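You operate a simulated robot arm through the tools that you are given. There is no shell and no other tool.

Carry out the task below with a simulated two-armed robot. There is one attempt and no reset: what you move stays moved.

## Task
Crank the wide tube round until its long seam lies on top.
Fine: red plate against its end and lever at RUN before that; seam within a finger's width; then lever to HOLD; spread unchanged.

Only the result counts: the job must be done as asked and must still hold three seconds after the hand-in. Knocking over, shifting, dropping, spilling or breaking anything else fails it.

## Robot
Two 7-joint arms with two-finger parallel grippers on one trunk that stands fixed in place. Base frame: the origin is at the foot of the trunk, x ahead of it, y to its left, z up. Units: cm, rad, N and s.
The left shoulder is at [2, 11.3, 137.6], the right one opposite. Each reaches about 77.1 cm from its shoulder. Payload 1.57 kg a hand.
The tool frame of a hand sits at the grasp point between the pads (the TCP): z along the fingers, y along the line on which they close. The tips reach 3 cm beyond it. Largest opening 8 cm; finger width 1.7, thickness 1.2; the body of the gripper, 4 by 8.2 cm, starts 8 cm behind the TCP.
Orientation is that of the tool frame in the base frame, as a unit quaternion [x, y, z, w]. With the fingers straight down and closing along the base's y, the tool's x points along the base's -x, its y along +y and its z along -z.

## Interface
- The arms move only by the tool apply_moves. It takes "left_series", "right_series" or both (then of equal length, played together; a hand with none holds still); each is a list of rows, each a list of 7 numbers: the turn, a rotation vector about the base's x, y, z in rad, then the shift along the base's x, y, z in cm, then the closure, from 0 (fully open) to 1 (shut). In form: [[rx, ry, rz, dx, dy, dz, gripper], ...]. A call has 1 to 20 rows; each row shifts and turns the commanded pose from where the row before left it. Rows are played at 5 a second. More than 5 cm and 0.15 rad between two rows, or a gripper value outside its range, and nothing of the call is played. Where a pose cannot be reached the arm comes as near as it can. A force on the tool above 40 N (or 10 N above the force at the start of the call, whichever is more), or a blocked arm, ends the call early, and 0.2 s more pass. Each finger travels about 4.5 cm/s and halts on what it meets, pressing with about 38 N; the grip force reading is that of the motor and also rises with nothing between the fingers. The clock runs only during rows and for 0.2 s after the last one: add rows that do not move to give the fingers time. It gives the time, the measured TCP pose, the force on the tool (base axes), the opening and the grip force at its end, in the units of the frame above (readings bear some noise), with the torque about the TCP (base axes, N m) and any sound that the robot's microphone picked up.
- Cameras (640 x 400 px; columns grow to the right, rows downward): "scene" is now at [6.7, -4.42, 148.65]; the picture's right is [-0.49, -0.87, 0.00], its down [-0.71, 0.40, -0.58] and it looks along [0.51, -0.28, -0.81] (base axes); focal length 319 px, centre (320, 200). "left" rides on the left gripper at [7.2, 0.7, -12.2] in its tool frame; the picture's right is [-0.09, 1.00, 0.00], its down [-0.84, -0.08, -0.54] and it looks along [-0.54, -0.05, 0.84] (tool axes); focal length 238 px, centre (320, 200). "right" rides on the right gripper at [7.2, -0.7, -12.2] in its tool frame; the picture's right is [0.09, 1.00, 0.00], its down [-0.84, 0.08, -0.54] and it looks along [-0.54, 0.05, 0.84] (tool axes); focal length 238 px, centre (320, 200). There is no depth. A picture from a camera that has moved, and an enlarged one, comes with that camera's place and axes in the base frame and with its lens. The place of the scene camera against the robot may be out by one fixed shift of up to 2.5 cm in any direction.
- snapshot(camera): a new picture of that camera. No time passes.
- slide_trunk(by): moves the trunk up (or, below 0, down) by that many cm; the arms and the scene camera ride with it, the base frame stays. It gives what a move gives, with no picture.
- turn_head(pan, tilt): turns the head with the scene camera to pan (to the left, within 1.396 rad either way) and tilt (down, from -0.506 to 1.204), counted from straight ahead of the robot. It gives what a move gives.
- enlarge(camera, box): a new picture of the part [left, top, right, bottom] of that camera's present view, enlarged. No time passes.
- sign_off(): hands the job in; it is judged then, once.

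Nothing tells you positions but the pictures and the camera data. Unless the task says otherwise, let go and move clear before handing in.

The tools are called after "Emit:" by a JSON object that holds its "method" and its "body". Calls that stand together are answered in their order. apply_moves: Moves the arms, as the interface text tells. Its arguments: {"type":"object","properties":{"left_series":{"type":"array","items":{"type":"array","items":{"type":"number"}}},"right_series":{"type":"array","items":{"type":"array","items":{"type":"number"}}}},"required":[]} The other tools are called the same way: slide_trunk (by) moves the trunk up or down; turn_head (pan, tilt) turns the head that bears the scene camera; snapshot (camera) takes a picture; enlarge (camera, box) takes an enlarged picture of a part of a camera's view; sign_off () hands the job in.

At the start:

```text
t: 0.0
left_position: [27.01, -3.47, 96.12]
left_tcp_rot: [-0.002, 1.0, 0.017, -0.004]
left_ft_force: [0.1, -0.1, -0.5]
left_moment: [-0.04, 0.01, -0.01]
left_finger_gap: 8.01
left_grasp_force: 0.0
right_position: [26.9, -29.56, 94.28]
right_tcp_rot: [-0.001, 1.0, 0.0, 0.0]
right_ft_force: [-0.2, 0.1, 0.7]
right_moment: [-0.02, 0.01, -0.01]
right_finger_gap: 7.96
right_grasp_force: 0.0
trunk travel left (down, up): [-42.9, 14.1]
head pan, tilt (commanded): [-0.508, 0.949]
```

scene: 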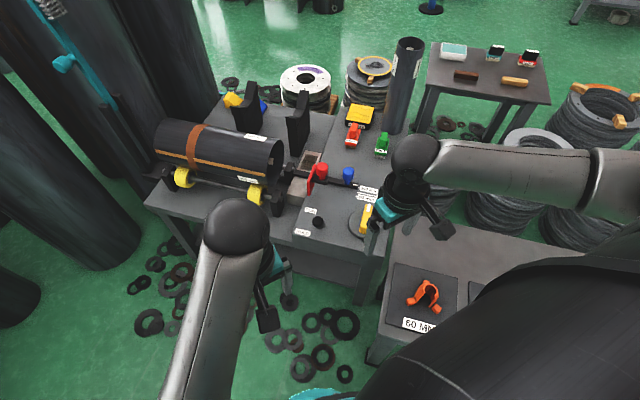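
right: 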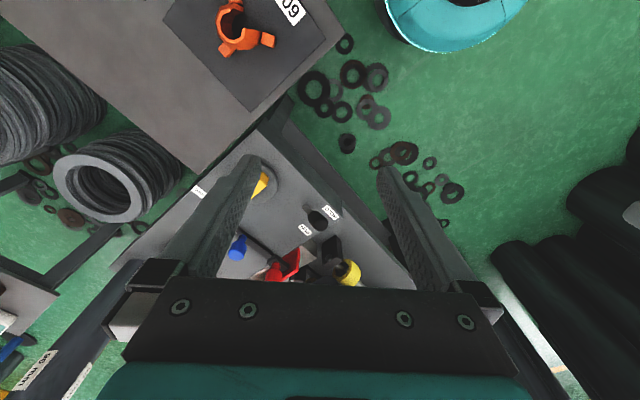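
left: 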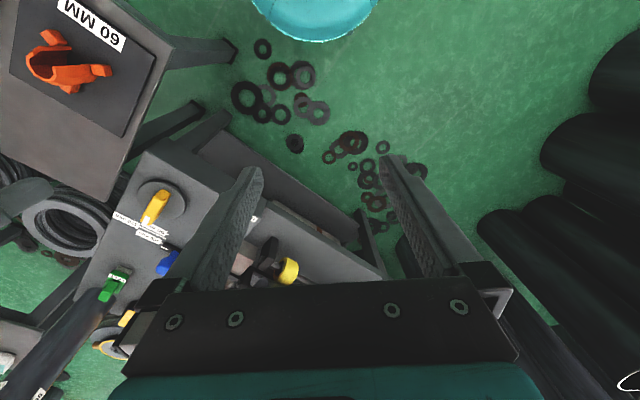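

I see a bench with a wide dark tube lying on yellow rollers, with red, blue and yellow controls to its right and a lever near the front. I'll enlarge parts of the scene to read the labels before moving anything.

Emit:
{"method": "enlarge", "body": {"camera": "scene", "box": [140, 80, 300, 180]}}

Emit:
{"method": "enlarge", "body": {"camera": "scene", "box": [260, 140, 420, 240]}}

Emit:
{"method": "enlarge", "body": {"camera": "scene", "box": [300, 30, 460, 130]}}

Emit:
{"method": "enlarge", "body": {"camera": "left", "box": [70, 150, 310, 300]}}

Emit:
{"method": "enlarge", "body": {"camera": "right", "box": [190, 160, 430, 300]}}

```text
4.00 times, centred on (220, 130) of scene
camera zoom: at [6.7, -4.42, 148.65], right [-0.49, -0.87, 0.0], down [-0.71, 0.4, -0.58], along [0.51, -0.28, -0.81], focal length 1278 px, centre (720, 480)
```

zoom: 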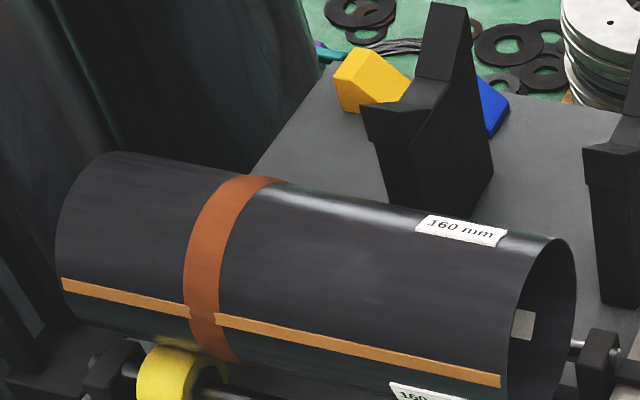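

```text
4.00 times, centred on (340, 190) of scene
camera zoom: at [6.7, -4.42, 148.65], right [-0.49, -0.87, 0.0], down [-0.71, 0.4, -0.58], along [0.51, -0.28, -0.81], focal length 1278 px, centre (240, 240)
```

zoom: 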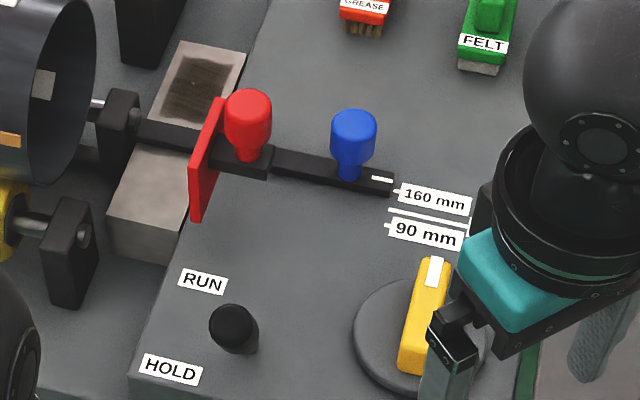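

```text
4.00 times, centred on (380, 80) of scene
camera zoom: at [6.7, -4.42, 148.65], right [-0.49, -0.87, 0.0], down [-0.71, 0.4, -0.58], along [0.51, -0.28, -0.81], focal length 1278 px, centre (80, 680)
```

zoom: 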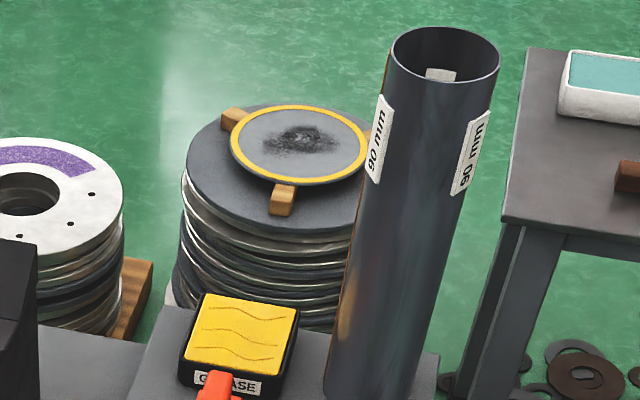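

```text
2.67 times, centred on (190, 225) of left
camera zoom: at [20.13, -3.36, 108.5], right [0.09, 1.0, 0.03], down [0.84, -0.09, 0.53], along [0.53, -0.02, -0.85], focal length 636 px, centre (667, 133)
```

zoom: 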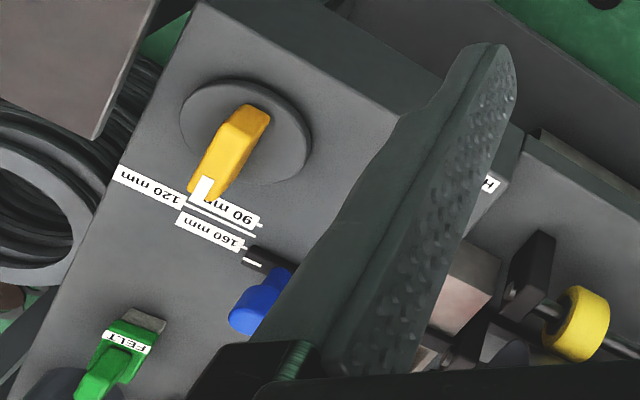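

```text
2.67 times, centred on (310, 230) of right
camera zoom: at [19.86, -30.2, 106.55], right [-0.09, 1.0, 0.0], down [0.84, 0.08, 0.54], along [0.54, 0.05, -0.84], focal length 636 px, centre (347, 120)
```

zoom: 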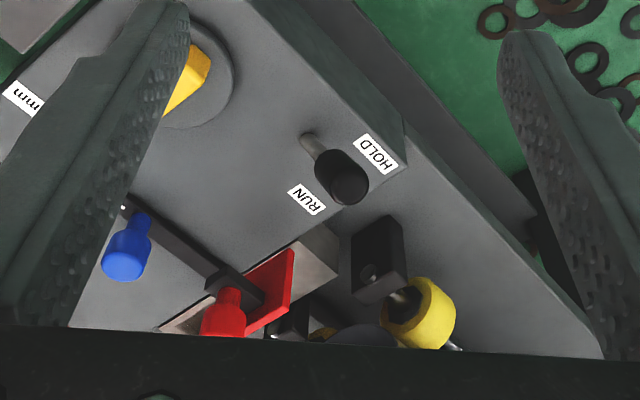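

The bench stands turned about 45° to me. It has the 160 mm tube on rollers, a red stop plate on a rail, the black RUN/HOLD lever near the front left corner of the panel, a yellow crank on a disc, and the blue spread slide, which must not be touched. It lies low for my arms, so I'll first pull the hands up and clear of the small side table, then look again.

Emit:
{"method": "apply_moves", "body": {"left_series": [[0, 0, 0, 0, 4, 5, 0], [0, 0, 0, 0, 4, 5, 0], [0, 0, 0, 0, 4, 5, 0], [0, 0, 0, 0, 2, 0, 0]], "right_series": [[0, 0, 0, 1.5, 1.5, 4.5, 0], [0, 0, 0, 1.5, 1.5, 4.5, 0], [0, 0, 0, 1.5, 1.5, 4.5, 0], [0, 0, 0, 0.5, 0.5, 1.5, 0]]}}

Emit:
{"method": "turn_head", "body": {"pan": -0.5, "tilt": 0.75}}

Emit:
{"method": "snapshot", "body": {"camera": "scene"}}

Emit:
{"method": "snapshot", "body": {"camera": "right"}}

```text
refused: row 1 steps farther than a row can; nothing moved
```

```text
t: 0.7
left_position: [27.13, -3.42, 96.01]
left_tcp_rot: [-0.003, 1.0, 0.019, -0.004]
left_ft_force: [-0.6, -0.4, 1.4]
left_moment: [-0.02, 0.01, 0.03]
left_finger_gap: 8.0
left_grasp_force: 0.1
right_position: [27.01, -29.55, 94.26]
right_tcp_rot: [0.001, 1.0, 0.001, 0.0]
right_ft_force: [-0.6, -0.5, 0.9]
right_moment: [0.04, 0.05, -0.02]
right_finger_gap: 8.01
right_grasp_force: 0.1
trunk travel left (down, up): [-42.9, 14.1]
head pan, tilt (commanded): [-0.499, 0.75]
```

```text
taken
camera scene: at [7.62, -4.85, 150.19], right [-0.48, -0.88, 0.0], down [-0.6, 0.33, -0.73], along [0.64, -0.35, -0.68], focal length 319 px, centre (320, 200)
```

scene: 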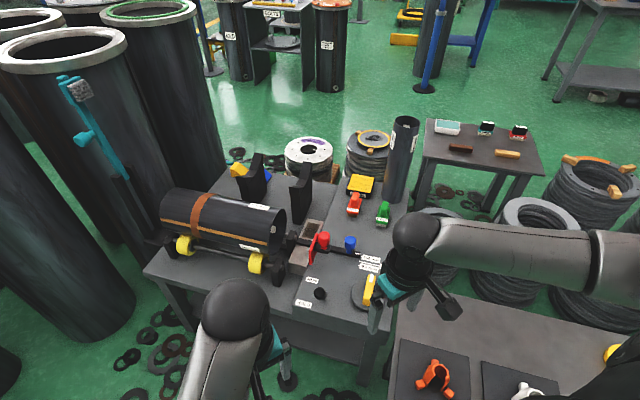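

```text
taken
camera right: at [19.86, -30.2, 106.55], right [-0.09, 1.0, 0.0], down [0.84, 0.08, 0.54], along [0.54, 0.05, -0.84], focal length 238 px, centre (320, 200)
```

right: 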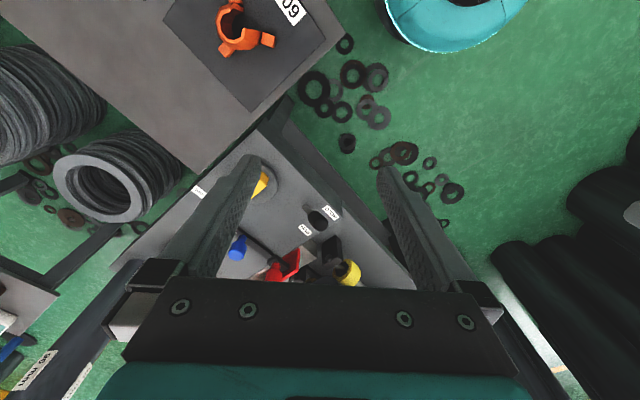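

The rows were refused because a step is limited to 5 cm in total, so I'll use smaller ones. The workbench is ahead and to the right, and a side table with the orange clamps stands close to my right.

Emit:
{"method": "apply_moves", "body": {"left_series": [[0, 0, 0, 0, 3, 3.5, 0], [0, 0, 0, 0, 3, 3.5, 0], [0, 0, 0, 0, 3, 3.5, 0], [0, 0, 0, 0, 3, 3.5, 0], [0, 0, 0, 0, 2, 0, 0]], "right_series": [[0, 0, 0, 1.2, 1.2, 3.7, 0], [0, 0, 0, 1.2, 1.2, 3.7, 0], [0, 0, 0, 1.2, 1.2, 3.7, 0], [0, 0, 0, 1.2, 1.2, 3.7, 0], [0, 0, 0, 0, 0, 0, 0]]}}

Emit:
{"method": "snapshot", "body": {"camera": "scene"}}

Emit:
{"method": "snapshot", "body": {"camera": "left"}}

Emit:
{"method": "snapshot", "body": {"camera": "right"}}

```text
t: 1.1
left_position: [27.79, 9.3, 95.6]
left_tcp_rot: [-0.002, 0.989, 0.144, 0.006]
left_ft_force: [-0.1, -0.4, 0.7]
left_moment: [0.07, 0.04, -0.03]
left_finger_gap: 7.97
left_grasp_force: 0.1
left hand out of reach, approached as far as the arm can: row 1, 2
right_position: [28.31, -28.59, 97.34]
right_tcp_rot: [0.0, 1.0, 0.001, 0.0]
right_ft_force: [-0.3, 0.3, 0.5]
right_moment: [0.03, -0.02, -0.01]
right_finger_gap: 7.99
right_grasp_force: 0.0
trunk travel left (down, up): [-42.9, 14.1]
head pan, tilt (commanded): [-0.499, 0.75]
stopped in row 2 (left hand): the arm was blocked; the commanded pose is now the measured one
```

```text
taken
camera scene: at [7.66, -4.92, 150.2], right [-0.48, -0.88, 0.0], down [-0.6, 0.33, -0.73], along [0.64, -0.35, -0.68], focal length 319 px, centre (320, 200)
```

scene: 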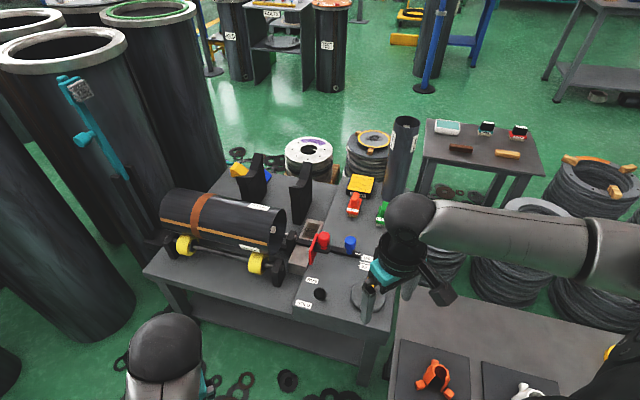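

```text
taken
camera left: at [20.57, 6.31, 107.54], right [0.09, 0.95, 0.29], down [0.83, -0.23, 0.51], along [0.55, 0.19, -0.81], focal length 238 px, centre (320, 200)
```

left: 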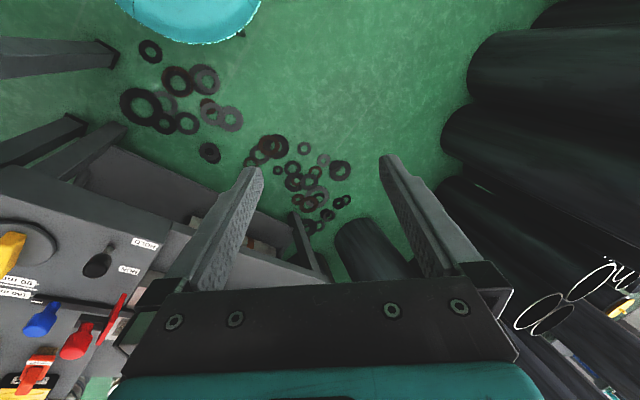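

```text
taken
camera right: at [21.03, -29.14, 109.7], right [-0.09, 1.0, 0.0], down [0.84, 0.08, 0.54], along [0.54, 0.05, -0.84], focal length 238 px, centre (320, 200)
```

right: 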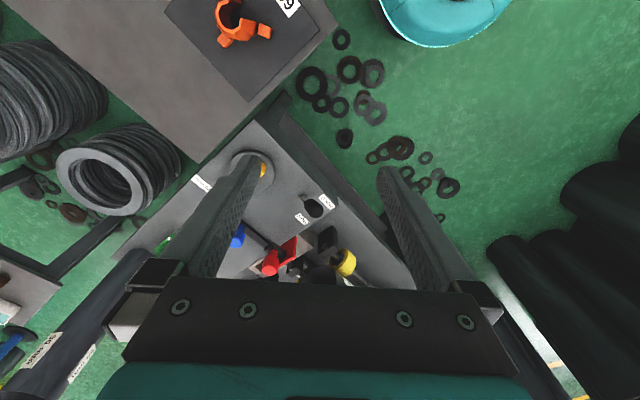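

The left arm met a joint limit close in and stopped; nothing was touched. I'll send the right hand forward and up instead, where it has room, and then lower the trunk in stages.

Emit:
{"method": "apply_moves", "body": {"right_series": [[0, 0, 0, 2, 0.8, 1.8, 0], [0, 0, 0, 2, 0.8, 1.8, 0], [0, 0, 0, 2, 0.8, 1.8, 0], [0, 0, 0, 2, 0.8, 1.8, 0], [0, 0, 0, 1, 0.4, 0.9, 0]]}}

Emit:
{"method": "slide_trunk", "body": {"by": -20}}

Emit:
{"method": "snapshot", "body": {"camera": "scene"}}

Emit:
{"method": "snapshot", "body": {"camera": "right"}}

Emit:
{"method": "snapshot", "body": {"camera": "left"}}

```text
t: 2.4
left_position: [27.73, 9.3, 95.63]
left_tcp_rot: [-0.002, 0.99, 0.144, 0.006]
left_ft_force: [-0.6, -0.4, -0.1]
left_moment: [-0.01, -0.02, 0.01]
left_finger_gap: 8.01
left_grasp_force: 0.0
right_position: [37.34, -24.86, 105.23]
right_tcp_rot: [0.0, 1.0, 0.0, 0.0]
right_ft_force: [0.6, -0.1, 0.1]
right_moment: [-0.03, -0.01, 0.03]
right_finger_gap: 8.0
right_grasp_force: 0.0
trunk travel left (down, up): [-42.9, 14.1]
head pan, tilt (commanded): [-0.499, 0.75]
```

```text
t: 4.5
left_position: [27.85, 9.22, 75.73]
left_tcp_rot: [-0.002, 0.99, 0.144, 0.007]
left_ft_force: [0.3, 0.2, -0.4]
left_moment: [-0.02, -0.01, 0.01]
left_finger_gap: 8.01
left_grasp_force: 0.0
right_position: [37.28, -24.94, 85.32]
right_tcp_rot: [0.0, 1.0, 0.0, 0.001]
right_ft_force: [-0.5, -0.4, 0.4]
right_moment: [-0.02, 0.01, -0.02]
right_finger_gap: 8.0
right_grasp_force: 0.1
trunk travel left (down, up): [-22.9, 34.1]
head pan, tilt (commanded): [-0.499, 0.75]
```

```text
taken
camera scene: at [7.61, -4.85, 130.21], right [-0.48, -0.88, 0.0], down [-0.6, 0.33, -0.73], along [0.64, -0.35, -0.68], focal length 319 px, centre (320, 200)
```

scene: 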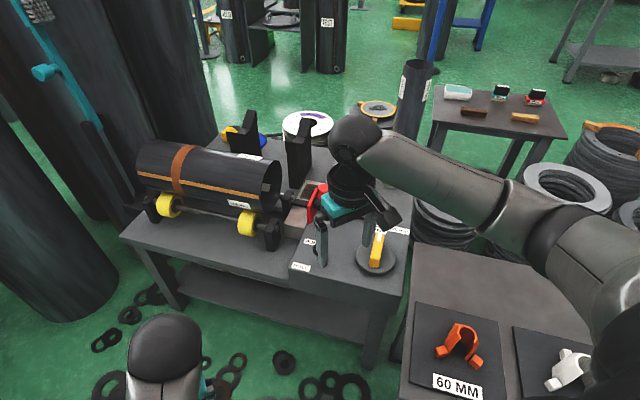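

```text
taken
camera right: at [30.12, -25.54, 97.62], right [-0.09, 1.0, 0.0], down [0.84, 0.08, 0.54], along [0.54, 0.05, -0.84], focal length 238 px, centre (320, 200)
```

right: 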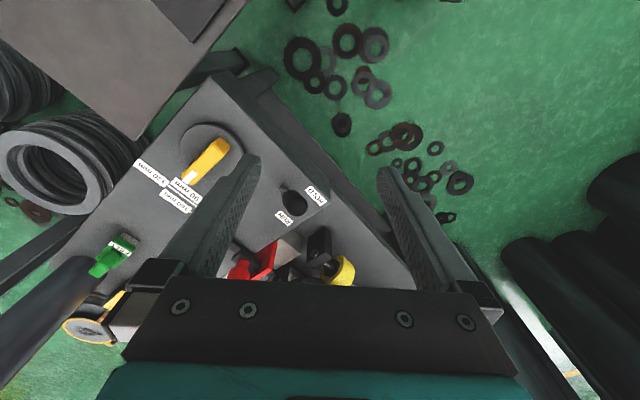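

```text
taken
camera left: at [20.55, 6.34, 87.57], right [0.09, 0.95, 0.28], down [0.83, -0.23, 0.51], along [0.55, 0.19, -0.81], focal length 238 px, centre (320, 200)
```

left: 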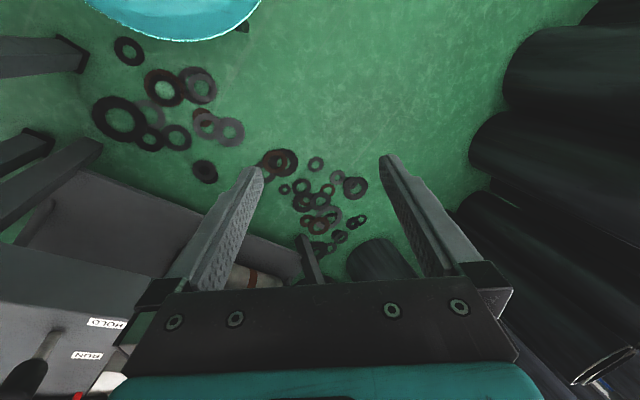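

The bench is nearer now and the lever and yellow crank are clear in the right-hand view. I'll enlarge to get accurate pixel positions for triangulating.

Emit:
{"method": "enlarge", "body": {"camera": "right", "box": [120, 110, 280, 210]}}

Emit:
{"method": "enlarge", "body": {"camera": "right", "box": [220, 160, 380, 290]}}

Emit:
{"method": "enlarge", "body": {"camera": "scene", "box": [120, 120, 290, 240]}}

Emit:
{"method": "enlarge", "body": {"camera": "scene", "box": [270, 170, 430, 290]}}

Emit:
{"method": "enlarge", "body": {"camera": "left", "box": [0, 240, 160, 400]}}

```text
4.00 times, centred on (200, 160) of right
camera zoom: at [30.12, -25.54, 97.62], right [-0.09, 1.0, 0.0], down [0.84, 0.08, 0.54], along [0.54, 0.05, -0.84], focal length 953 px, centre (800, 360)
```

zoom: 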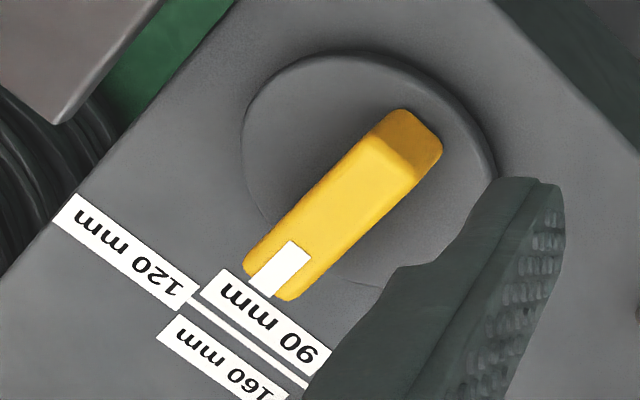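

```text
3.08 times, centred on (300, 225) of right
camera zoom: at [30.12, -25.54, 97.62], right [-0.09, 1.0, 0.0], down [0.84, 0.08, 0.54], along [0.54, 0.05, -0.84], focal length 733 px, centre (382, 123)
```

zoom: 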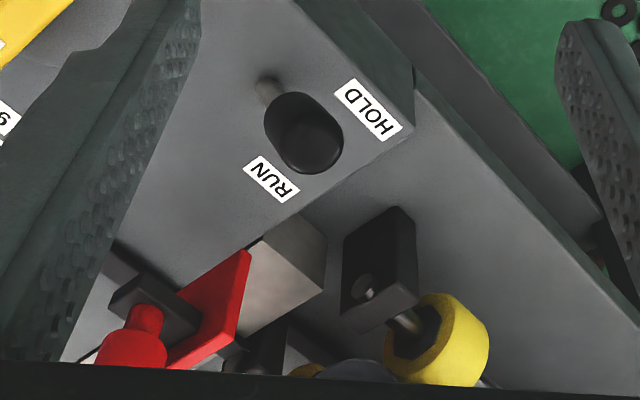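

```text
3.33 times, centred on (205, 180) of scene
camera zoom: at [7.61, -4.85, 130.21], right [-0.48, -0.88, 0.0], down [-0.6, 0.33, -0.73], along [0.64, -0.35, -0.68], focal length 1065 px, centre (703, 267)
```

zoom: 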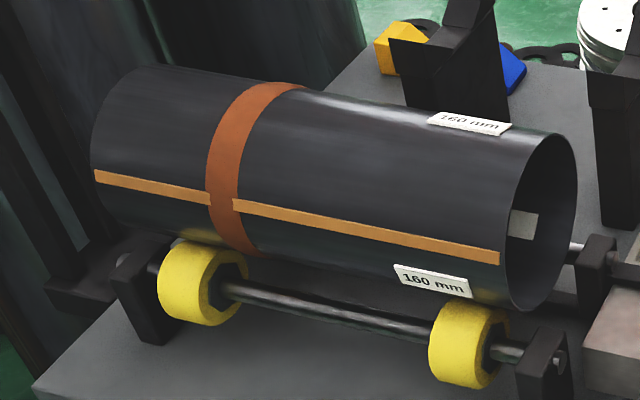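

```text
3.33 times, centred on (350, 230) of scene
camera zoom: at [7.61, -4.85, 130.21], right [-0.48, -0.88, 0.0], down [-0.6, 0.33, -0.73], along [0.64, -0.35, -0.68], focal length 1065 px, centre (220, 100)
```

zoom: 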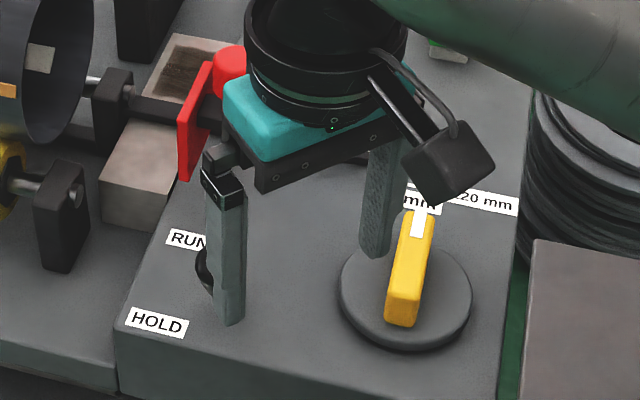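

```text
2.50 times, centred on (80, 320) of left
camera zoom: at [20.55, 6.34, 87.57], right [0.09, 0.95, 0.28], down [0.83, -0.23, 0.51], along [0.55, 0.19, -0.81], focal length 596 px, centre (920, -100)
```

zoom: 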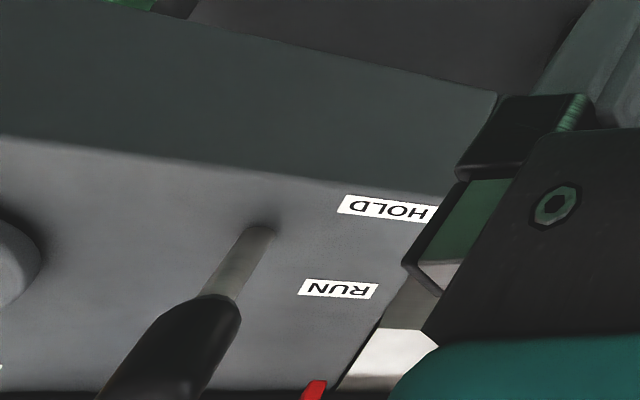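

From the two hand cameras I place the panel top at about z 56. The lever base is near (55, -31) and its knob leans to HOLD, with RUN on the far side. The crank disc is near (47.5, -43) and the red plate near (70, -35). The tube end looks very far away, so I'll turn the right hand to face the bench and measure it properly.

Emit:
{"method": "apply_moves", "body": {"right_series": [[0, 0, -0.13, 1.3, 2.1, 0.6, 0], [0, 0, -0.13, 1.3, 2.1, 0.6, 0], [0, 0, -0.13, 1.3, 2.1, 0.6, 0], [0, 0, -0.13, 1.3, 2.1, 0.6, 0], [0, 0, -0.13, 1.3, 2.1, 0.6, 0], [0, 0, -0.135, 1.3, 2.1, 0.6, 0]]}}

Emit:
{"method": "snapshot", "body": {"camera": "right"}}

Emit:
{"method": "snapshot", "body": {"camera": "scene"}}

```text
t: 5.9
left_position: [27.76, 9.31, 75.55]
left_tcp_rot: [-0.002, 0.99, 0.144, 0.007]
left_ft_force: [-1.5, 0.8, 0.3]
left_moment: [0.02, -0.01, 0.0]
left_finger_gap: 7.97
left_grasp_force: 0.0
right_position: [45.02, -12.27, 89.05]
right_tcp_rot: [0.384, 0.924, 0.0, 0.0]
right_ft_force: [0.1, -0.2, -0.5]
right_moment: [-0.03, 0.01, 0.02]
right_finger_gap: 8.0
right_grasp_force: 0.1
trunk travel left (down, up): [-22.9, 34.1]
head pan, tilt (commanded): [-0.499, 0.75]
```

```text
taken
camera right: at [39.56, -7.5, 101.3], right [0.64, 0.77, 0.0], down [0.65, -0.54, 0.54], along [0.42, -0.35, -0.84], focal length 238 px, centre (320, 200)
```

right: 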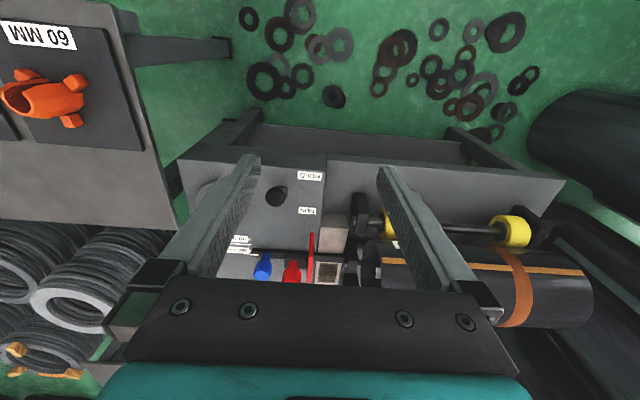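

```text
taken
camera scene: at [7.62, -4.84, 130.2], right [-0.48, -0.88, 0.0], down [-0.6, 0.33, -0.73], along [0.64, -0.35, -0.68], focal length 319 px, centre (320, 200)
```

scene: 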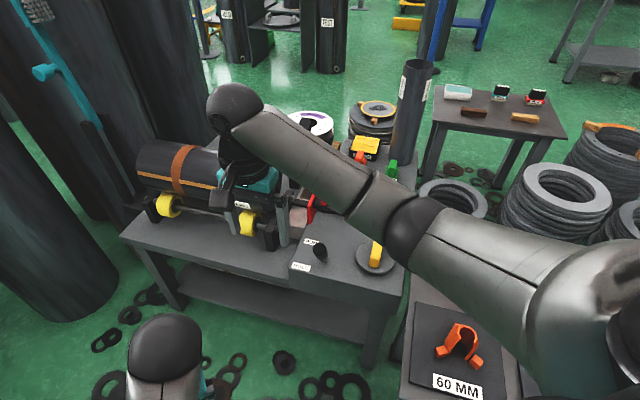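

Emit:
{"method": "enlarge", "body": {"camera": "right", "box": [240, 170, 400, 290]}}

Emit:
{"method": "enlarge", "body": {"camera": "right", "box": [360, 200, 600, 340]}}

```text
3.33 times, centred on (320, 230) of right
camera zoom: at [39.56, -7.5, 101.3], right [0.64, 0.77, 0.0], down [0.65, -0.54, 0.54], along [0.42, -0.35, -0.84], focal length 794 px, centre (320, 100)
```

zoom: 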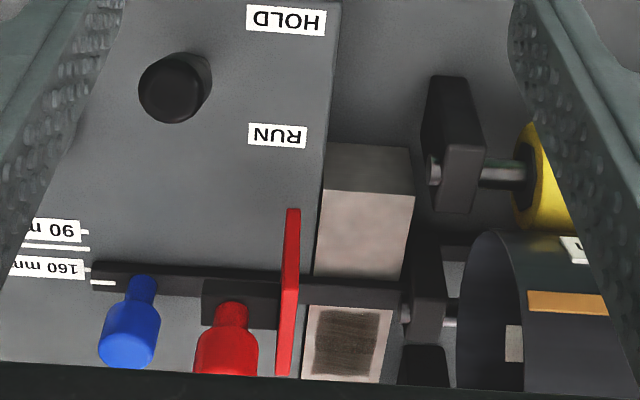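

```text
2.67 times, centred on (480, 270) of right
camera zoom: at [39.56, -7.5, 101.3], right [0.64, 0.77, 0.0], down [0.65, -0.54, 0.54], along [0.42, -0.35, -0.84], focal length 636 px, centre (-107, 13)
```

zoom: 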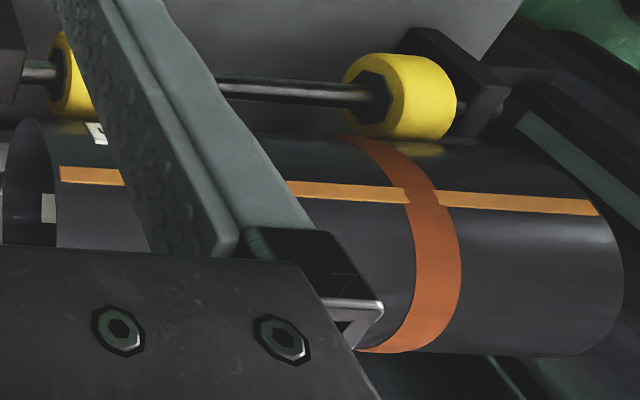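

The tube's near end is about 13 cm further along the rail from the red plate, and that stretch is near the limit of my reach. Before lowering the trunk the rest of the way, I'll look left to check that nothing stands under the left arm.

Emit:
{"method": "turn_head", "body": {"pan": 0.7, "tilt": 0.9}}

Emit:
{"method": "snapshot", "body": {"camera": "scene"}}

Emit:
{"method": "turn_head", "body": {"pan": -1.2, "tilt": 0.8}}

Emit:
{"method": "snapshot", "body": {"camera": "scene"}}

```text
t: 7.3
left_position: [27.76, 9.21, 75.69]
left_tcp_rot: [-0.001, 0.99, 0.144, 0.007]
left_ft_force: [-0.1, 0.5, 0.4]
left_moment: [0.01, 0.01, -0.01]
left_finger_gap: 8.0
left_grasp_force: 0.1
right_position: [45.11, -12.23, 88.86]
right_tcp_rot: [0.382, 0.924, 0.0, 0.0]
right_ft_force: [0.1, -1.0, -0.5]
right_moment: [-0.04, 0.02, -0.03]
right_finger_gap: 7.98
right_grasp_force: 0.1
trunk travel left (down, up): [-22.9, 34.1]
head pan, tilt (commanded): [0.7, 0.901]
```

```text
taken
camera scene: at [6.12, 3.98, 129.01], right [0.64, -0.77, 0.0], down [-0.6, -0.5, -0.62], along [0.48, 0.4, -0.78], focal length 319 px, centre (320, 200)
```

scene: 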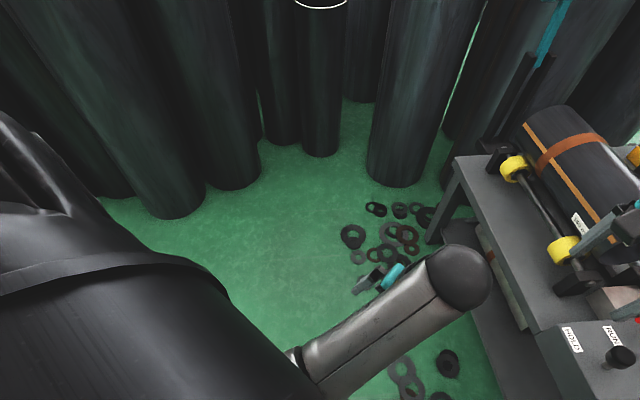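

```text
t: 9.2
left_position: [27.85, 9.24, 75.63]
left_tcp_rot: [-0.002, 0.99, 0.144, 0.007]
left_ft_force: [0.4, 0.5, -0.1]
left_moment: [-0.01, -0.04, 0.01]
left_finger_gap: 7.98
left_grasp_force: 0.1
right_position: [45.12, -12.27, 88.78]
right_tcp_rot: [0.382, 0.924, 0.001, 0.0]
right_ft_force: [-0.4, 0.1, -1.1]
right_moment: [0.02, -0.01, 0.01]
right_finger_gap: 8.0
right_grasp_force: 0.1
trunk travel left (down, up): [-22.9, 34.1]
head pan, tilt (commanded): [-1.201, 0.799]
```

```text
taken
camera scene: at [3.26, -8.4, 129.8], right [-0.93, -0.36, 0.0], down [-0.26, 0.67, -0.7], along [0.25, -0.65, -0.72], focal length 319 px, centre (320, 200)
```

scene: 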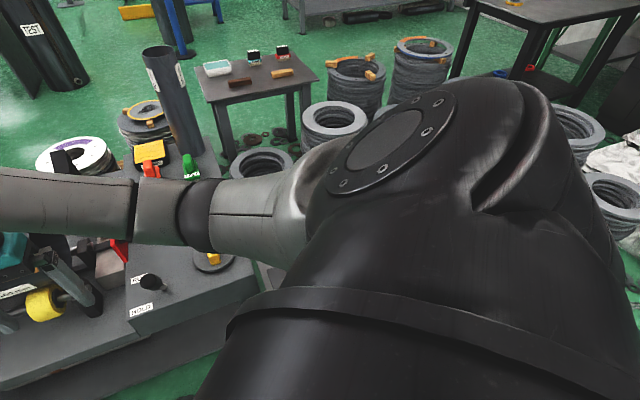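

The floor under the left arm is clear, and the right elbow has about 10 cm to spare over the side table. I'll lower the trunk in two stages and look in between.

Emit:
{"method": "turn_head", "body": {"pan": -0.6, "tilt": 0.75}}

Emit:
{"method": "slide_trunk", "body": {"by": -12}}

Emit:
{"method": "snapshot", "body": {"camera": "scene"}}

Emit:
{"method": "snapshot", "body": {"camera": "right"}}

Emit:
{"method": "snapshot", "body": {"camera": "left"}}

```text
t: 10.2
left_position: [27.72, 9.15, 75.66]
left_tcp_rot: [-0.002, 0.99, 0.143, 0.006]
left_ft_force: [0.2, 0.4, 0.1]
left_moment: [0.0, -0.03, -0.02]
left_finger_gap: 8.01
left_grasp_force: 0.1
right_position: [45.06, -12.27, 88.88]
right_tcp_rot: [0.383, 0.924, -0.001, 0.001]
right_ft_force: [0.1, 0.5, -1.2]
right_moment: [0.0, -0.02, -0.02]
right_finger_gap: 7.99
right_grasp_force: 0.0
trunk travel left (down, up): [-22.9, 34.1]
head pan, tilt (commanded): [-0.6, 0.75]
```

```text
t: 11.7
left_position: [27.71, 9.25, 63.61]
left_tcp_rot: [-0.002, 0.99, 0.143, 0.007]
left_ft_force: [0.8, 0.3, 0.2]
left_moment: [-0.03, 0.0, 0.0]
left_finger_gap: 7.99
left_grasp_force: 0.0
right_position: [45.15, -12.26, 76.99]
right_tcp_rot: [0.382, 0.924, 0.0, 0.0]
right_ft_force: [0.2, 0.0, -0.1]
right_moment: [0.02, 0.01, -0.05]
right_finger_gap: 8.0
right_grasp_force: 0.0
trunk travel left (down, up): [-10.9, 46.1]
head pan, tilt (commanded): [-0.6, 0.75]
```

```text
taken
camera scene: at [7.17, -5.56, 118.21], right [-0.57, -0.82, 0.0], down [-0.56, 0.39, -0.73], along [0.6, -0.41, -0.68], focal length 319 px, centre (320, 200)
```

scene: 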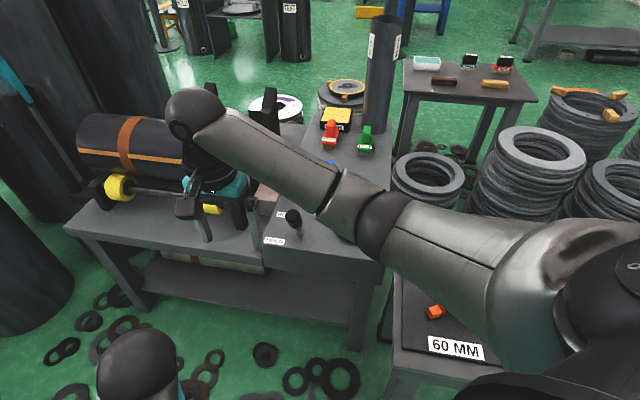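

```text
taken
camera right: at [39.53, -7.54, 89.31], right [0.64, 0.77, 0.0], down [0.65, -0.54, 0.54], along [0.42, -0.35, -0.84], focal length 238 px, centre (320, 200)
```

right: 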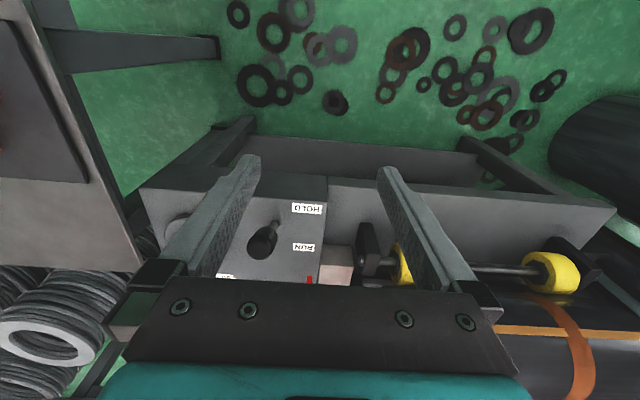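

```text
taken
camera left: at [20.55, 6.34, 75.57], right [0.09, 0.95, 0.28], down [0.83, -0.23, 0.51], along [0.55, 0.19, -0.81], focal length 238 px, centre (320, 200)
```

left: 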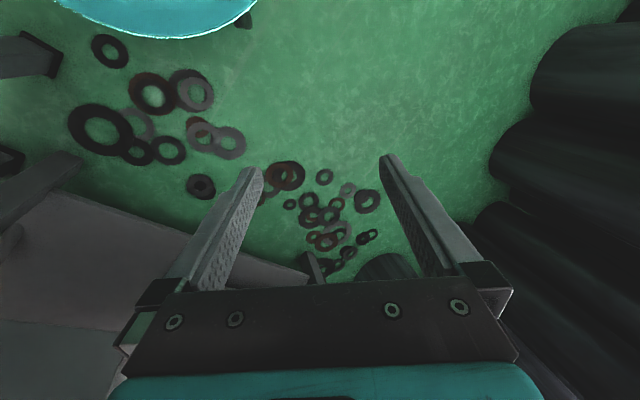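

The way is still clear, so I'll raise the right hand a little and lower the trunk the rest of the way. Then I'll move in toward the red plate and see how far I can reach.

Emit:
{"method": "apply_moves", "body": {"right_series": [[0, 0, 0, 1, 0, 4, 0], [0, 0, 0, 1, 0, 4, 0]]}}

Emit:
{"method": "slide_trunk", "body": {"by": -10.8}}

Emit:
{"method": "snapshot", "body": {"camera": "scene"}}

Emit:
{"method": "snapshot", "body": {"camera": "right"}}

```text
t: 12.3
left_position: [27.72, 9.31, 63.7]
left_tcp_rot: [-0.002, 0.99, 0.144, 0.007]
left_ft_force: [0.1, 0.1, 0.4]
left_moment: [-0.01, 0.01, -0.03]
left_finger_gap: 7.99
left_grasp_force: 0.0
right_position: [47.08, -12.11, 84.89]
right_tcp_rot: [0.382, 0.924, 0.0, 0.0]
right_ft_force: [-0.7, -0.4, -0.5]
right_moment: [0.02, 0.0, -0.01]
right_finger_gap: 7.99
right_grasp_force: 0.1
trunk travel left (down, up): [-10.9, 46.1]
head pan, tilt (commanded): [-0.6, 0.75]
```

```text
t: 13.7
left_position: [27.74, 9.28, 52.78]
left_tcp_rot: [-0.002, 0.99, 0.144, 0.007]
left_ft_force: [0.4, -1.0, 0.1]
left_moment: [-0.04, -0.03, -0.02]
left_finger_gap: 8.01
left_grasp_force: 0.1
right_position: [47.0, -12.12, 74.04]
right_tcp_rot: [0.382, 0.924, 0.0, -0.001]
right_ft_force: [-0.3, -0.4, -0.6]
right_moment: [-0.01, 0.01, 0.01]
right_finger_gap: 7.99
right_grasp_force: 0.0
trunk travel left (down, up): [-0.1, 56.9]
head pan, tilt (commanded): [-0.6, 0.75]
```

```text
taken
camera scene: at [7.17, -5.56, 107.41], right [-0.57, -0.82, 0.0], down [-0.56, 0.39, -0.73], along [0.6, -0.41, -0.68], focal length 319 px, centre (320, 200)
```

scene: 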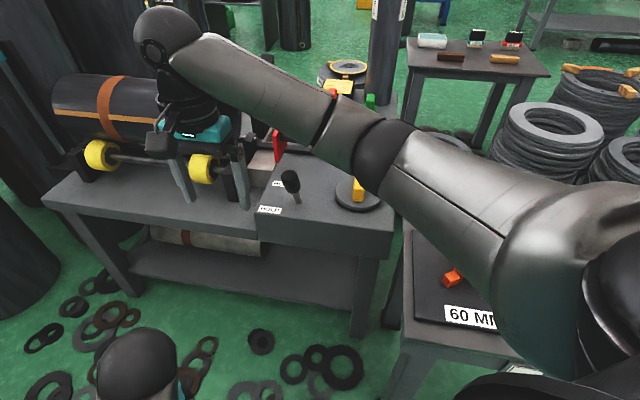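

```text
taken
camera right: at [41.4, -7.46, 86.42], right [0.64, 0.77, 0.0], down [0.65, -0.54, 0.54], along [0.42, -0.35, -0.84], focal length 238 px, centre (320, 200)
```

right: 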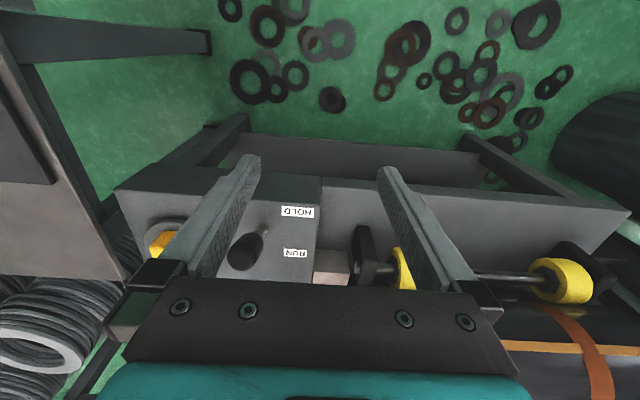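

The trunk is down now. I'll tilt the right fingers outward and move over the near part of the bench, left of the lever, for a closer look at the plate and the tube end.

Emit:
{"method": "apply_moves", "body": {"right_series": [[-0.092, -0.092, 0, 1.87, -1.4, 0.3, 0], [-0.092, -0.092, 0, 1.87, -1.4, 0.3, 0], [-0.092, -0.092, 0, 1.87, -1.4, 0.3, 0], [-0.092, -0.092, 0, 1.87, -1.4, 0.3, 0], [-0.092, -0.092, 0, 1.87, -1.4, 0.3, 0], [-0.092, -0.092, 0, 1.87, -1.4, 0.3, 0], [-0.092, -0.092, 0, 1.87, -1.4, 0.3, 0]]}}

Emit:
{"method": "snapshot", "body": {"camera": "right"}}

Emit:
{"method": "snapshot", "body": {"camera": "scene"}}

```text
t: 15.3
left_position: [27.75, 9.16, 52.92]
left_tcp_rot: [-0.003, 0.99, 0.143, 0.007]
left_ft_force: [-1.3, 0.1, -0.3]
left_moment: [-0.03, -0.02, 0.02]
left_finger_gap: 8.01
left_grasp_force: 0.1
right_position: [60.11, -21.84, 76.15]
right_tcp_rot: [0.343, 0.829, -0.17, 0.408]
right_ft_force: [-0.6, -1.6, 0.7]
right_moment: [0.04, 0.02, 0.03]
right_finger_gap: 8.02
right_grasp_force: 0.1
trunk travel left (down, up): [-0.1, 56.9]
head pan, tilt (commanded): [-0.6, 0.75]
```

```text
taken
camera right: at [49.7, -12.3, 78.03], right [0.66, 0.74, -0.07], down [0.11, 0.0, 0.99], along [0.74, -0.67, -0.09], focal length 238 px, centre (320, 200)
```

right: 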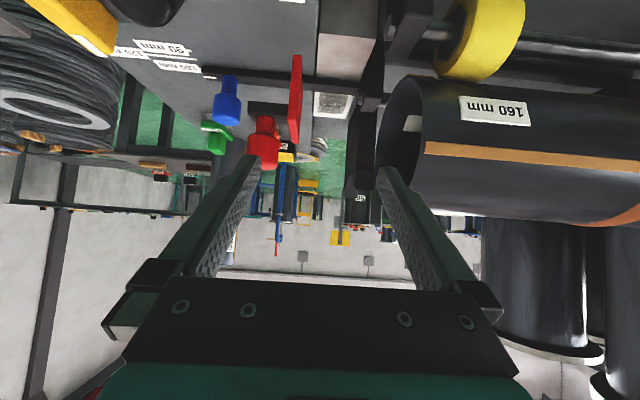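

```text
taken
camera scene: at [7.17, -5.56, 107.4], right [-0.57, -0.82, 0.0], down [-0.56, 0.39, -0.73], along [0.6, -0.41, -0.68], focal length 319 px, centre (320, 200)
```

scene: 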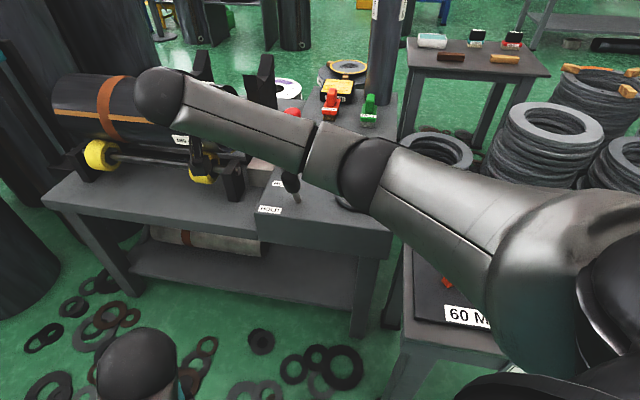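

Emit:
{"method": "enlarge", "body": {"camera": "right", "box": [200, 0, 440, 190]}}

Emit:
{"method": "enlarge", "body": {"camera": "right", "box": [380, 0, 640, 220]}}

Emit:
{"method": "enlarge", "body": {"camera": "right", "box": [0, 0, 240, 150]}}

```text
2.11 times, centred on (320, 95) of right
camera zoom: at [49.7, -12.3, 78.03], right [0.66, 0.74, -0.07], down [0.11, 0.0, 0.99], along [0.74, -0.67, -0.09], focal length 502 px, centre (320, 421)
```

zoom: 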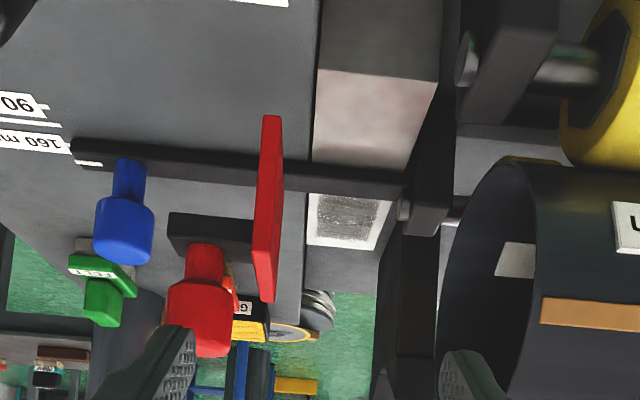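

```text
1.82 times, centred on (510, 110) of right
camera zoom: at [49.7, -12.3, 78.03], right [0.66, 0.74, -0.07], down [0.11, 0.0, 0.99], along [0.74, -0.67, -0.09], focal length 433 px, centre (-26, 364)
```

zoom: 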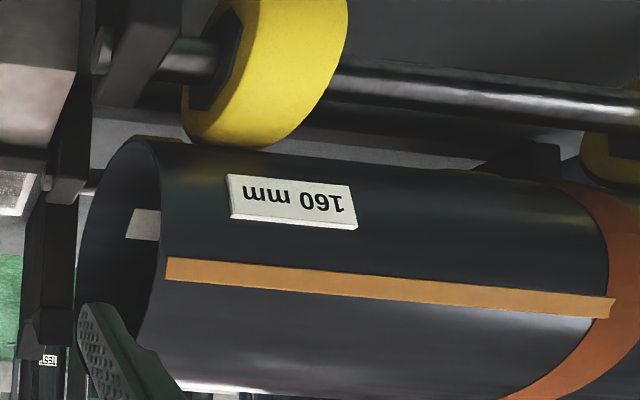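

```text
2.67 times, centred on (120, 75) of right
camera zoom: at [49.7, -12.3, 78.03], right [0.66, 0.74, -0.07], down [0.11, 0.0, 0.99], along [0.74, -0.67, -0.09], focal length 636 px, centre (853, 533)
```

zoom: 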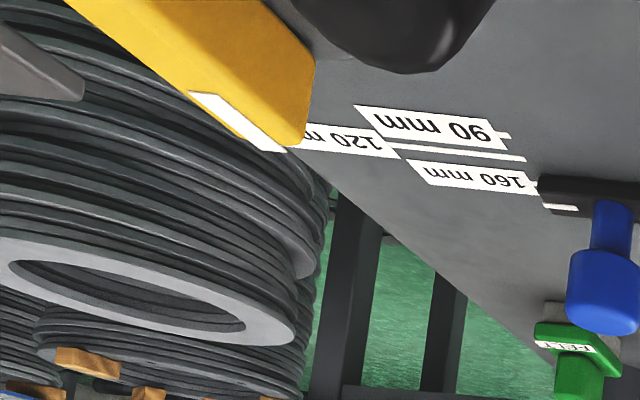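

The red knob's carriage stands higher than I first took it, at about z 66–72, in line with the tube axis. It is near (65.6, -36.6), and the tube end is about 12 cm further along the rail. My plan is to push the red knob toward the tube with closed fingers, hand pointing outward, so I'll go over to its right side first.

Emit:
{"method": "apply_moves", "body": {"right_series": [[0, 0, 0.116, 0, -3, 1.5, 1], [0, 0, 0.116, 0, -3, 1.5, 1], [0, 0, 0.117, 0, -3, 1.5, 1], [-0.056, -0.12, 0, 0, -4, 0, 1], [0, 0, 0, 0.4, -4, 0, 1], [0, 0, 0, 0.5, -2, 0, 1]]}}

Emit:
{"method": "snapshot", "body": {"camera": "right"}}

Emit:
{"method": "snapshot", "body": {"camera": "scene"}}

```text
t: 16.7
left_position: [27.75, 9.36, 52.85]
left_tcp_rot: [-0.001, 0.99, 0.143, 0.007]
left_ft_force: [0.7, -0.9, 0.3]
left_moment: [-0.02, 0.0, 0.02]
left_finger_gap: 7.99
left_grasp_force: 0.0
right_position: [61.14, -40.72, 80.73]
right_tcp_rot: [0.187, 0.847, -0.108, 0.486]
right_ft_force: [-0.7, -0.3, -0.7]
right_moment: [0.02, -0.03, -0.01]
right_finger_gap: 0.01
right_grasp_force: 20.8
trunk travel left (down, up): [-0.1, 56.9]
head pan, tilt (commanded): [-0.6, 0.75]
```

```text
taken
camera right: at [47.92, -35.35, 80.86], right [0.38, 0.92, -0.08], down [-0.01, 0.09, 1.0], along [0.93, -0.38, 0.04], focal length 238 px, centre (320, 200)
```

right: 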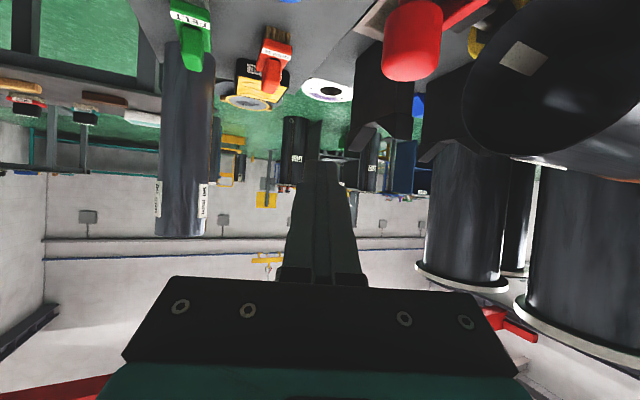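

```text
taken
camera scene: at [7.17, -5.56, 107.4], right [-0.57, -0.82, 0.0], down [-0.56, 0.39, -0.73], along [0.6, -0.41, -0.68], focal length 319 px, centre (320, 200)
```

scene: 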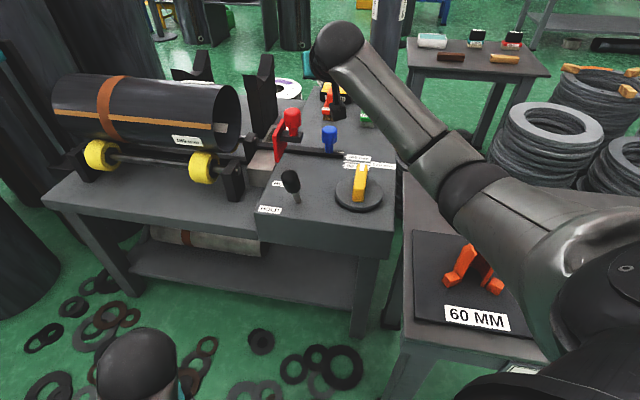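

Emit:
{"method": "enlarge", "body": {"camera": "scene", "box": [200, 70, 400, 220]}}

Emit:
{"method": "enlarge", "body": {"camera": "right", "box": [320, 0, 640, 200]}}

```text
2.67 times, centred on (300, 145) of scene
camera zoom: at [7.17, -5.56, 107.4], right [-0.57, -0.82, 0.0], down [-0.56, 0.39, -0.73], along [0.6, -0.41, -0.68], focal length 852 px, centre (373, 347)
```

zoom: 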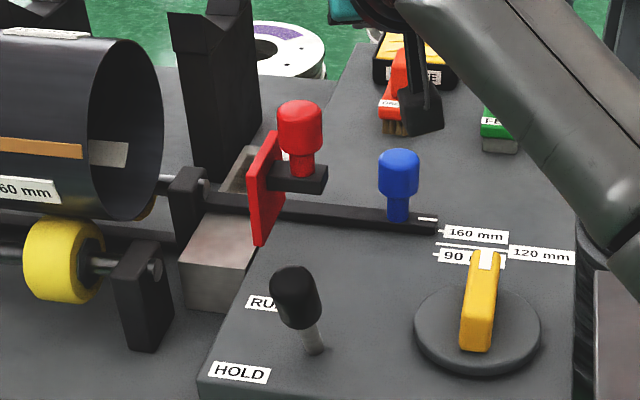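

```text
2.00 times, centred on (480, 100) of right
camera zoom: at [47.92, -35.35, 80.86], right [0.38, 0.92, -0.08], down [-0.01, 0.09, 1.0], along [0.93, -0.38, 0.04], focal length 477 px, centre (0, 400)
```

zoom: 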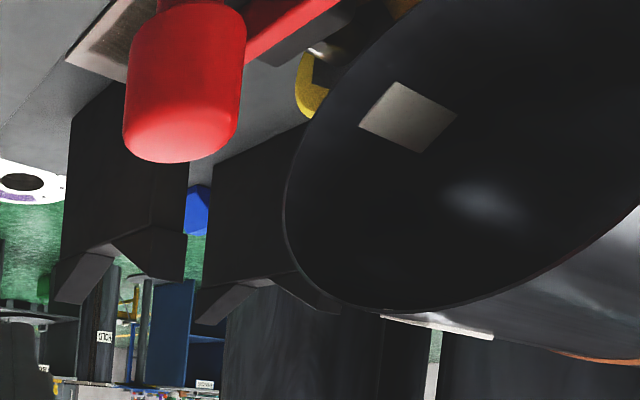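

The red knob stands at about (65.5, -36.5) with its head at z 68–72.5. I'll lower the closed fingers beside it on the right, keeping about 2.5 cm clear.

Emit:
{"method": "apply_moves", "body": {"right_series": [[0, 0, 0, 0.2, -0.1, -3.2, 1], [0, 0, 0, 0.2, -0.1, -3.2, 1], [0, 0, 0, 0.2, 0, -3.1, 1], [0, 0, 0, 0, 0, 0, 1]]}}

Emit:
{"method": "snapshot", "body": {"camera": "right"}}

Emit:
{"method": "enlarge", "body": {"camera": "scene", "box": [200, 70, 400, 220]}}

```text
t: 17.7
left_position: [27.72, 9.27, 52.93]
left_tcp_rot: [-0.001, 0.99, 0.143, 0.006]
left_ft_force: [-0.5, -0.9, -0.5]
left_moment: [0.0, -0.02, 0.01]
left_finger_gap: 8.0
left_grasp_force: 0.1
right_position: [61.77, -41.1, 71.14]
right_tcp_rot: [0.187, 0.846, -0.109, 0.487]
right_ft_force: [0.4, -0.2, 0.1]
right_moment: [0.03, 0.03, 0.01]
right_finger_gap: 0.0
right_grasp_force: 21.6
trunk travel left (down, up): [-0.1, 56.9]
head pan, tilt (commanded): [-0.6, 0.75]
```

```text
taken
camera right: at [48.65, -35.7, 71.2], right [0.38, 0.92, -0.08], down [-0.01, 0.09, 1.0], along [0.93, -0.38, 0.04], focal length 238 px, centre (320, 200)
```

right: 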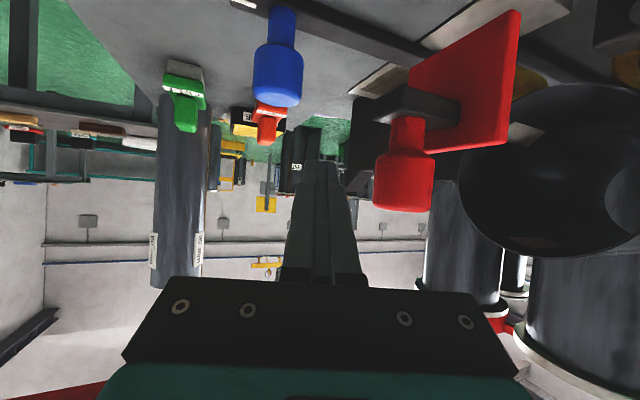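

```text
2.67 times, centred on (300, 145) of scene
camera zoom: at [7.18, -5.57, 107.4], right [-0.57, -0.82, 0.0], down [-0.56, 0.39, -0.73], along [0.6, -0.41, -0.68], focal length 852 px, centre (373, 347)
```

zoom: 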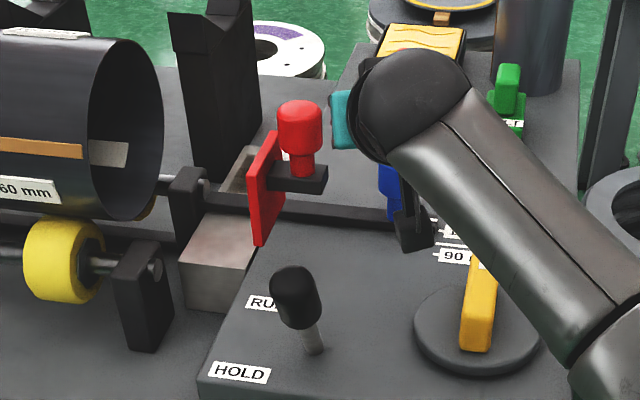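

The fingertips are level with the knob's head and about 2 cm to its right. I'll push along the rail toward the tube in small steps and watch the force.

Emit:
{"method": "apply_moves", "body": {"right_series": [[0, 0, 0, 0.5, 0.5, 0, 1], [0, 0, 0, 0.5, 0.5, 0, 1], [0, 0, 0, 0.5, 0.5, 0, 1], [0, 0, 0, 0.5, 0.5, 0, 1], [0, 0, 0, 0.5, 0.5, 0, 1], [0, 0, 0, 0.5, 0.5, 0, 1]]}}

Emit:
{"method": "snapshot", "body": {"camera": "right"}}

Emit:
{"method": "enlarge", "body": {"camera": "scene", "box": [200, 70, 400, 220]}}

```text
t: 19.1
left_position: [27.91, 9.18, 52.82]
left_tcp_rot: [-0.002, 0.99, 0.144, 0.007]
left_ft_force: [-0.2, 0.0, 0.5]
left_moment: [0.0, 0.02, -0.03]
left_finger_gap: 7.98
left_grasp_force: 0.0
right_position: [64.6, -38.37, 71.2]
right_tcp_rot: [0.188, 0.846, -0.11, 0.487]
right_ft_force: [1.3, -6.1, -1.7]
right_moment: [-0.09, 0.02, -0.11]
right_finger_gap: 0.0
right_grasp_force: 20.8
trunk travel left (down, up): [-0.1, 56.9]
head pan, tilt (commanded): [-0.6, 0.75]
```

```text
taken
camera right: at [51.5, -32.87, 71.35], right [0.38, 0.92, -0.08], down [-0.01, 0.09, 1.0], along [0.92, -0.38, 0.04], focal length 238 px, centre (320, 200)
```

right: 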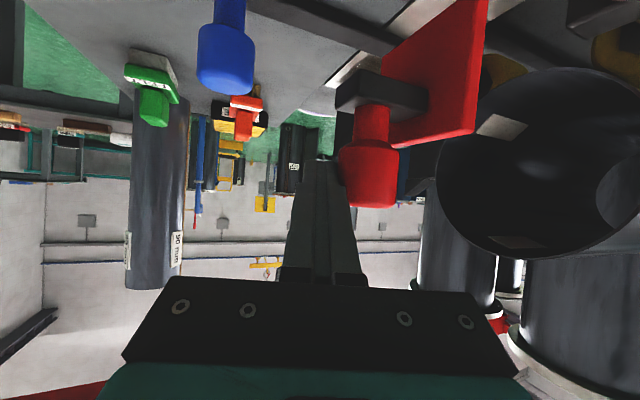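

```text
2.67 times, centred on (300, 145) of scene
camera zoom: at [7.2, -5.62, 107.39], right [-0.57, -0.82, 0.0], down [-0.56, 0.39, -0.73], along [0.6, -0.41, -0.68], focal length 852 px, centre (373, 347)
```

zoom: 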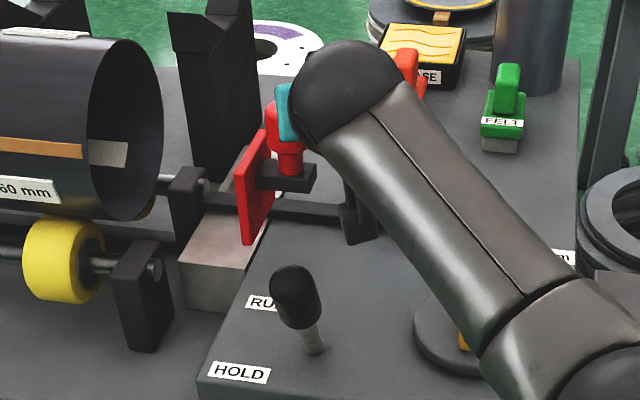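

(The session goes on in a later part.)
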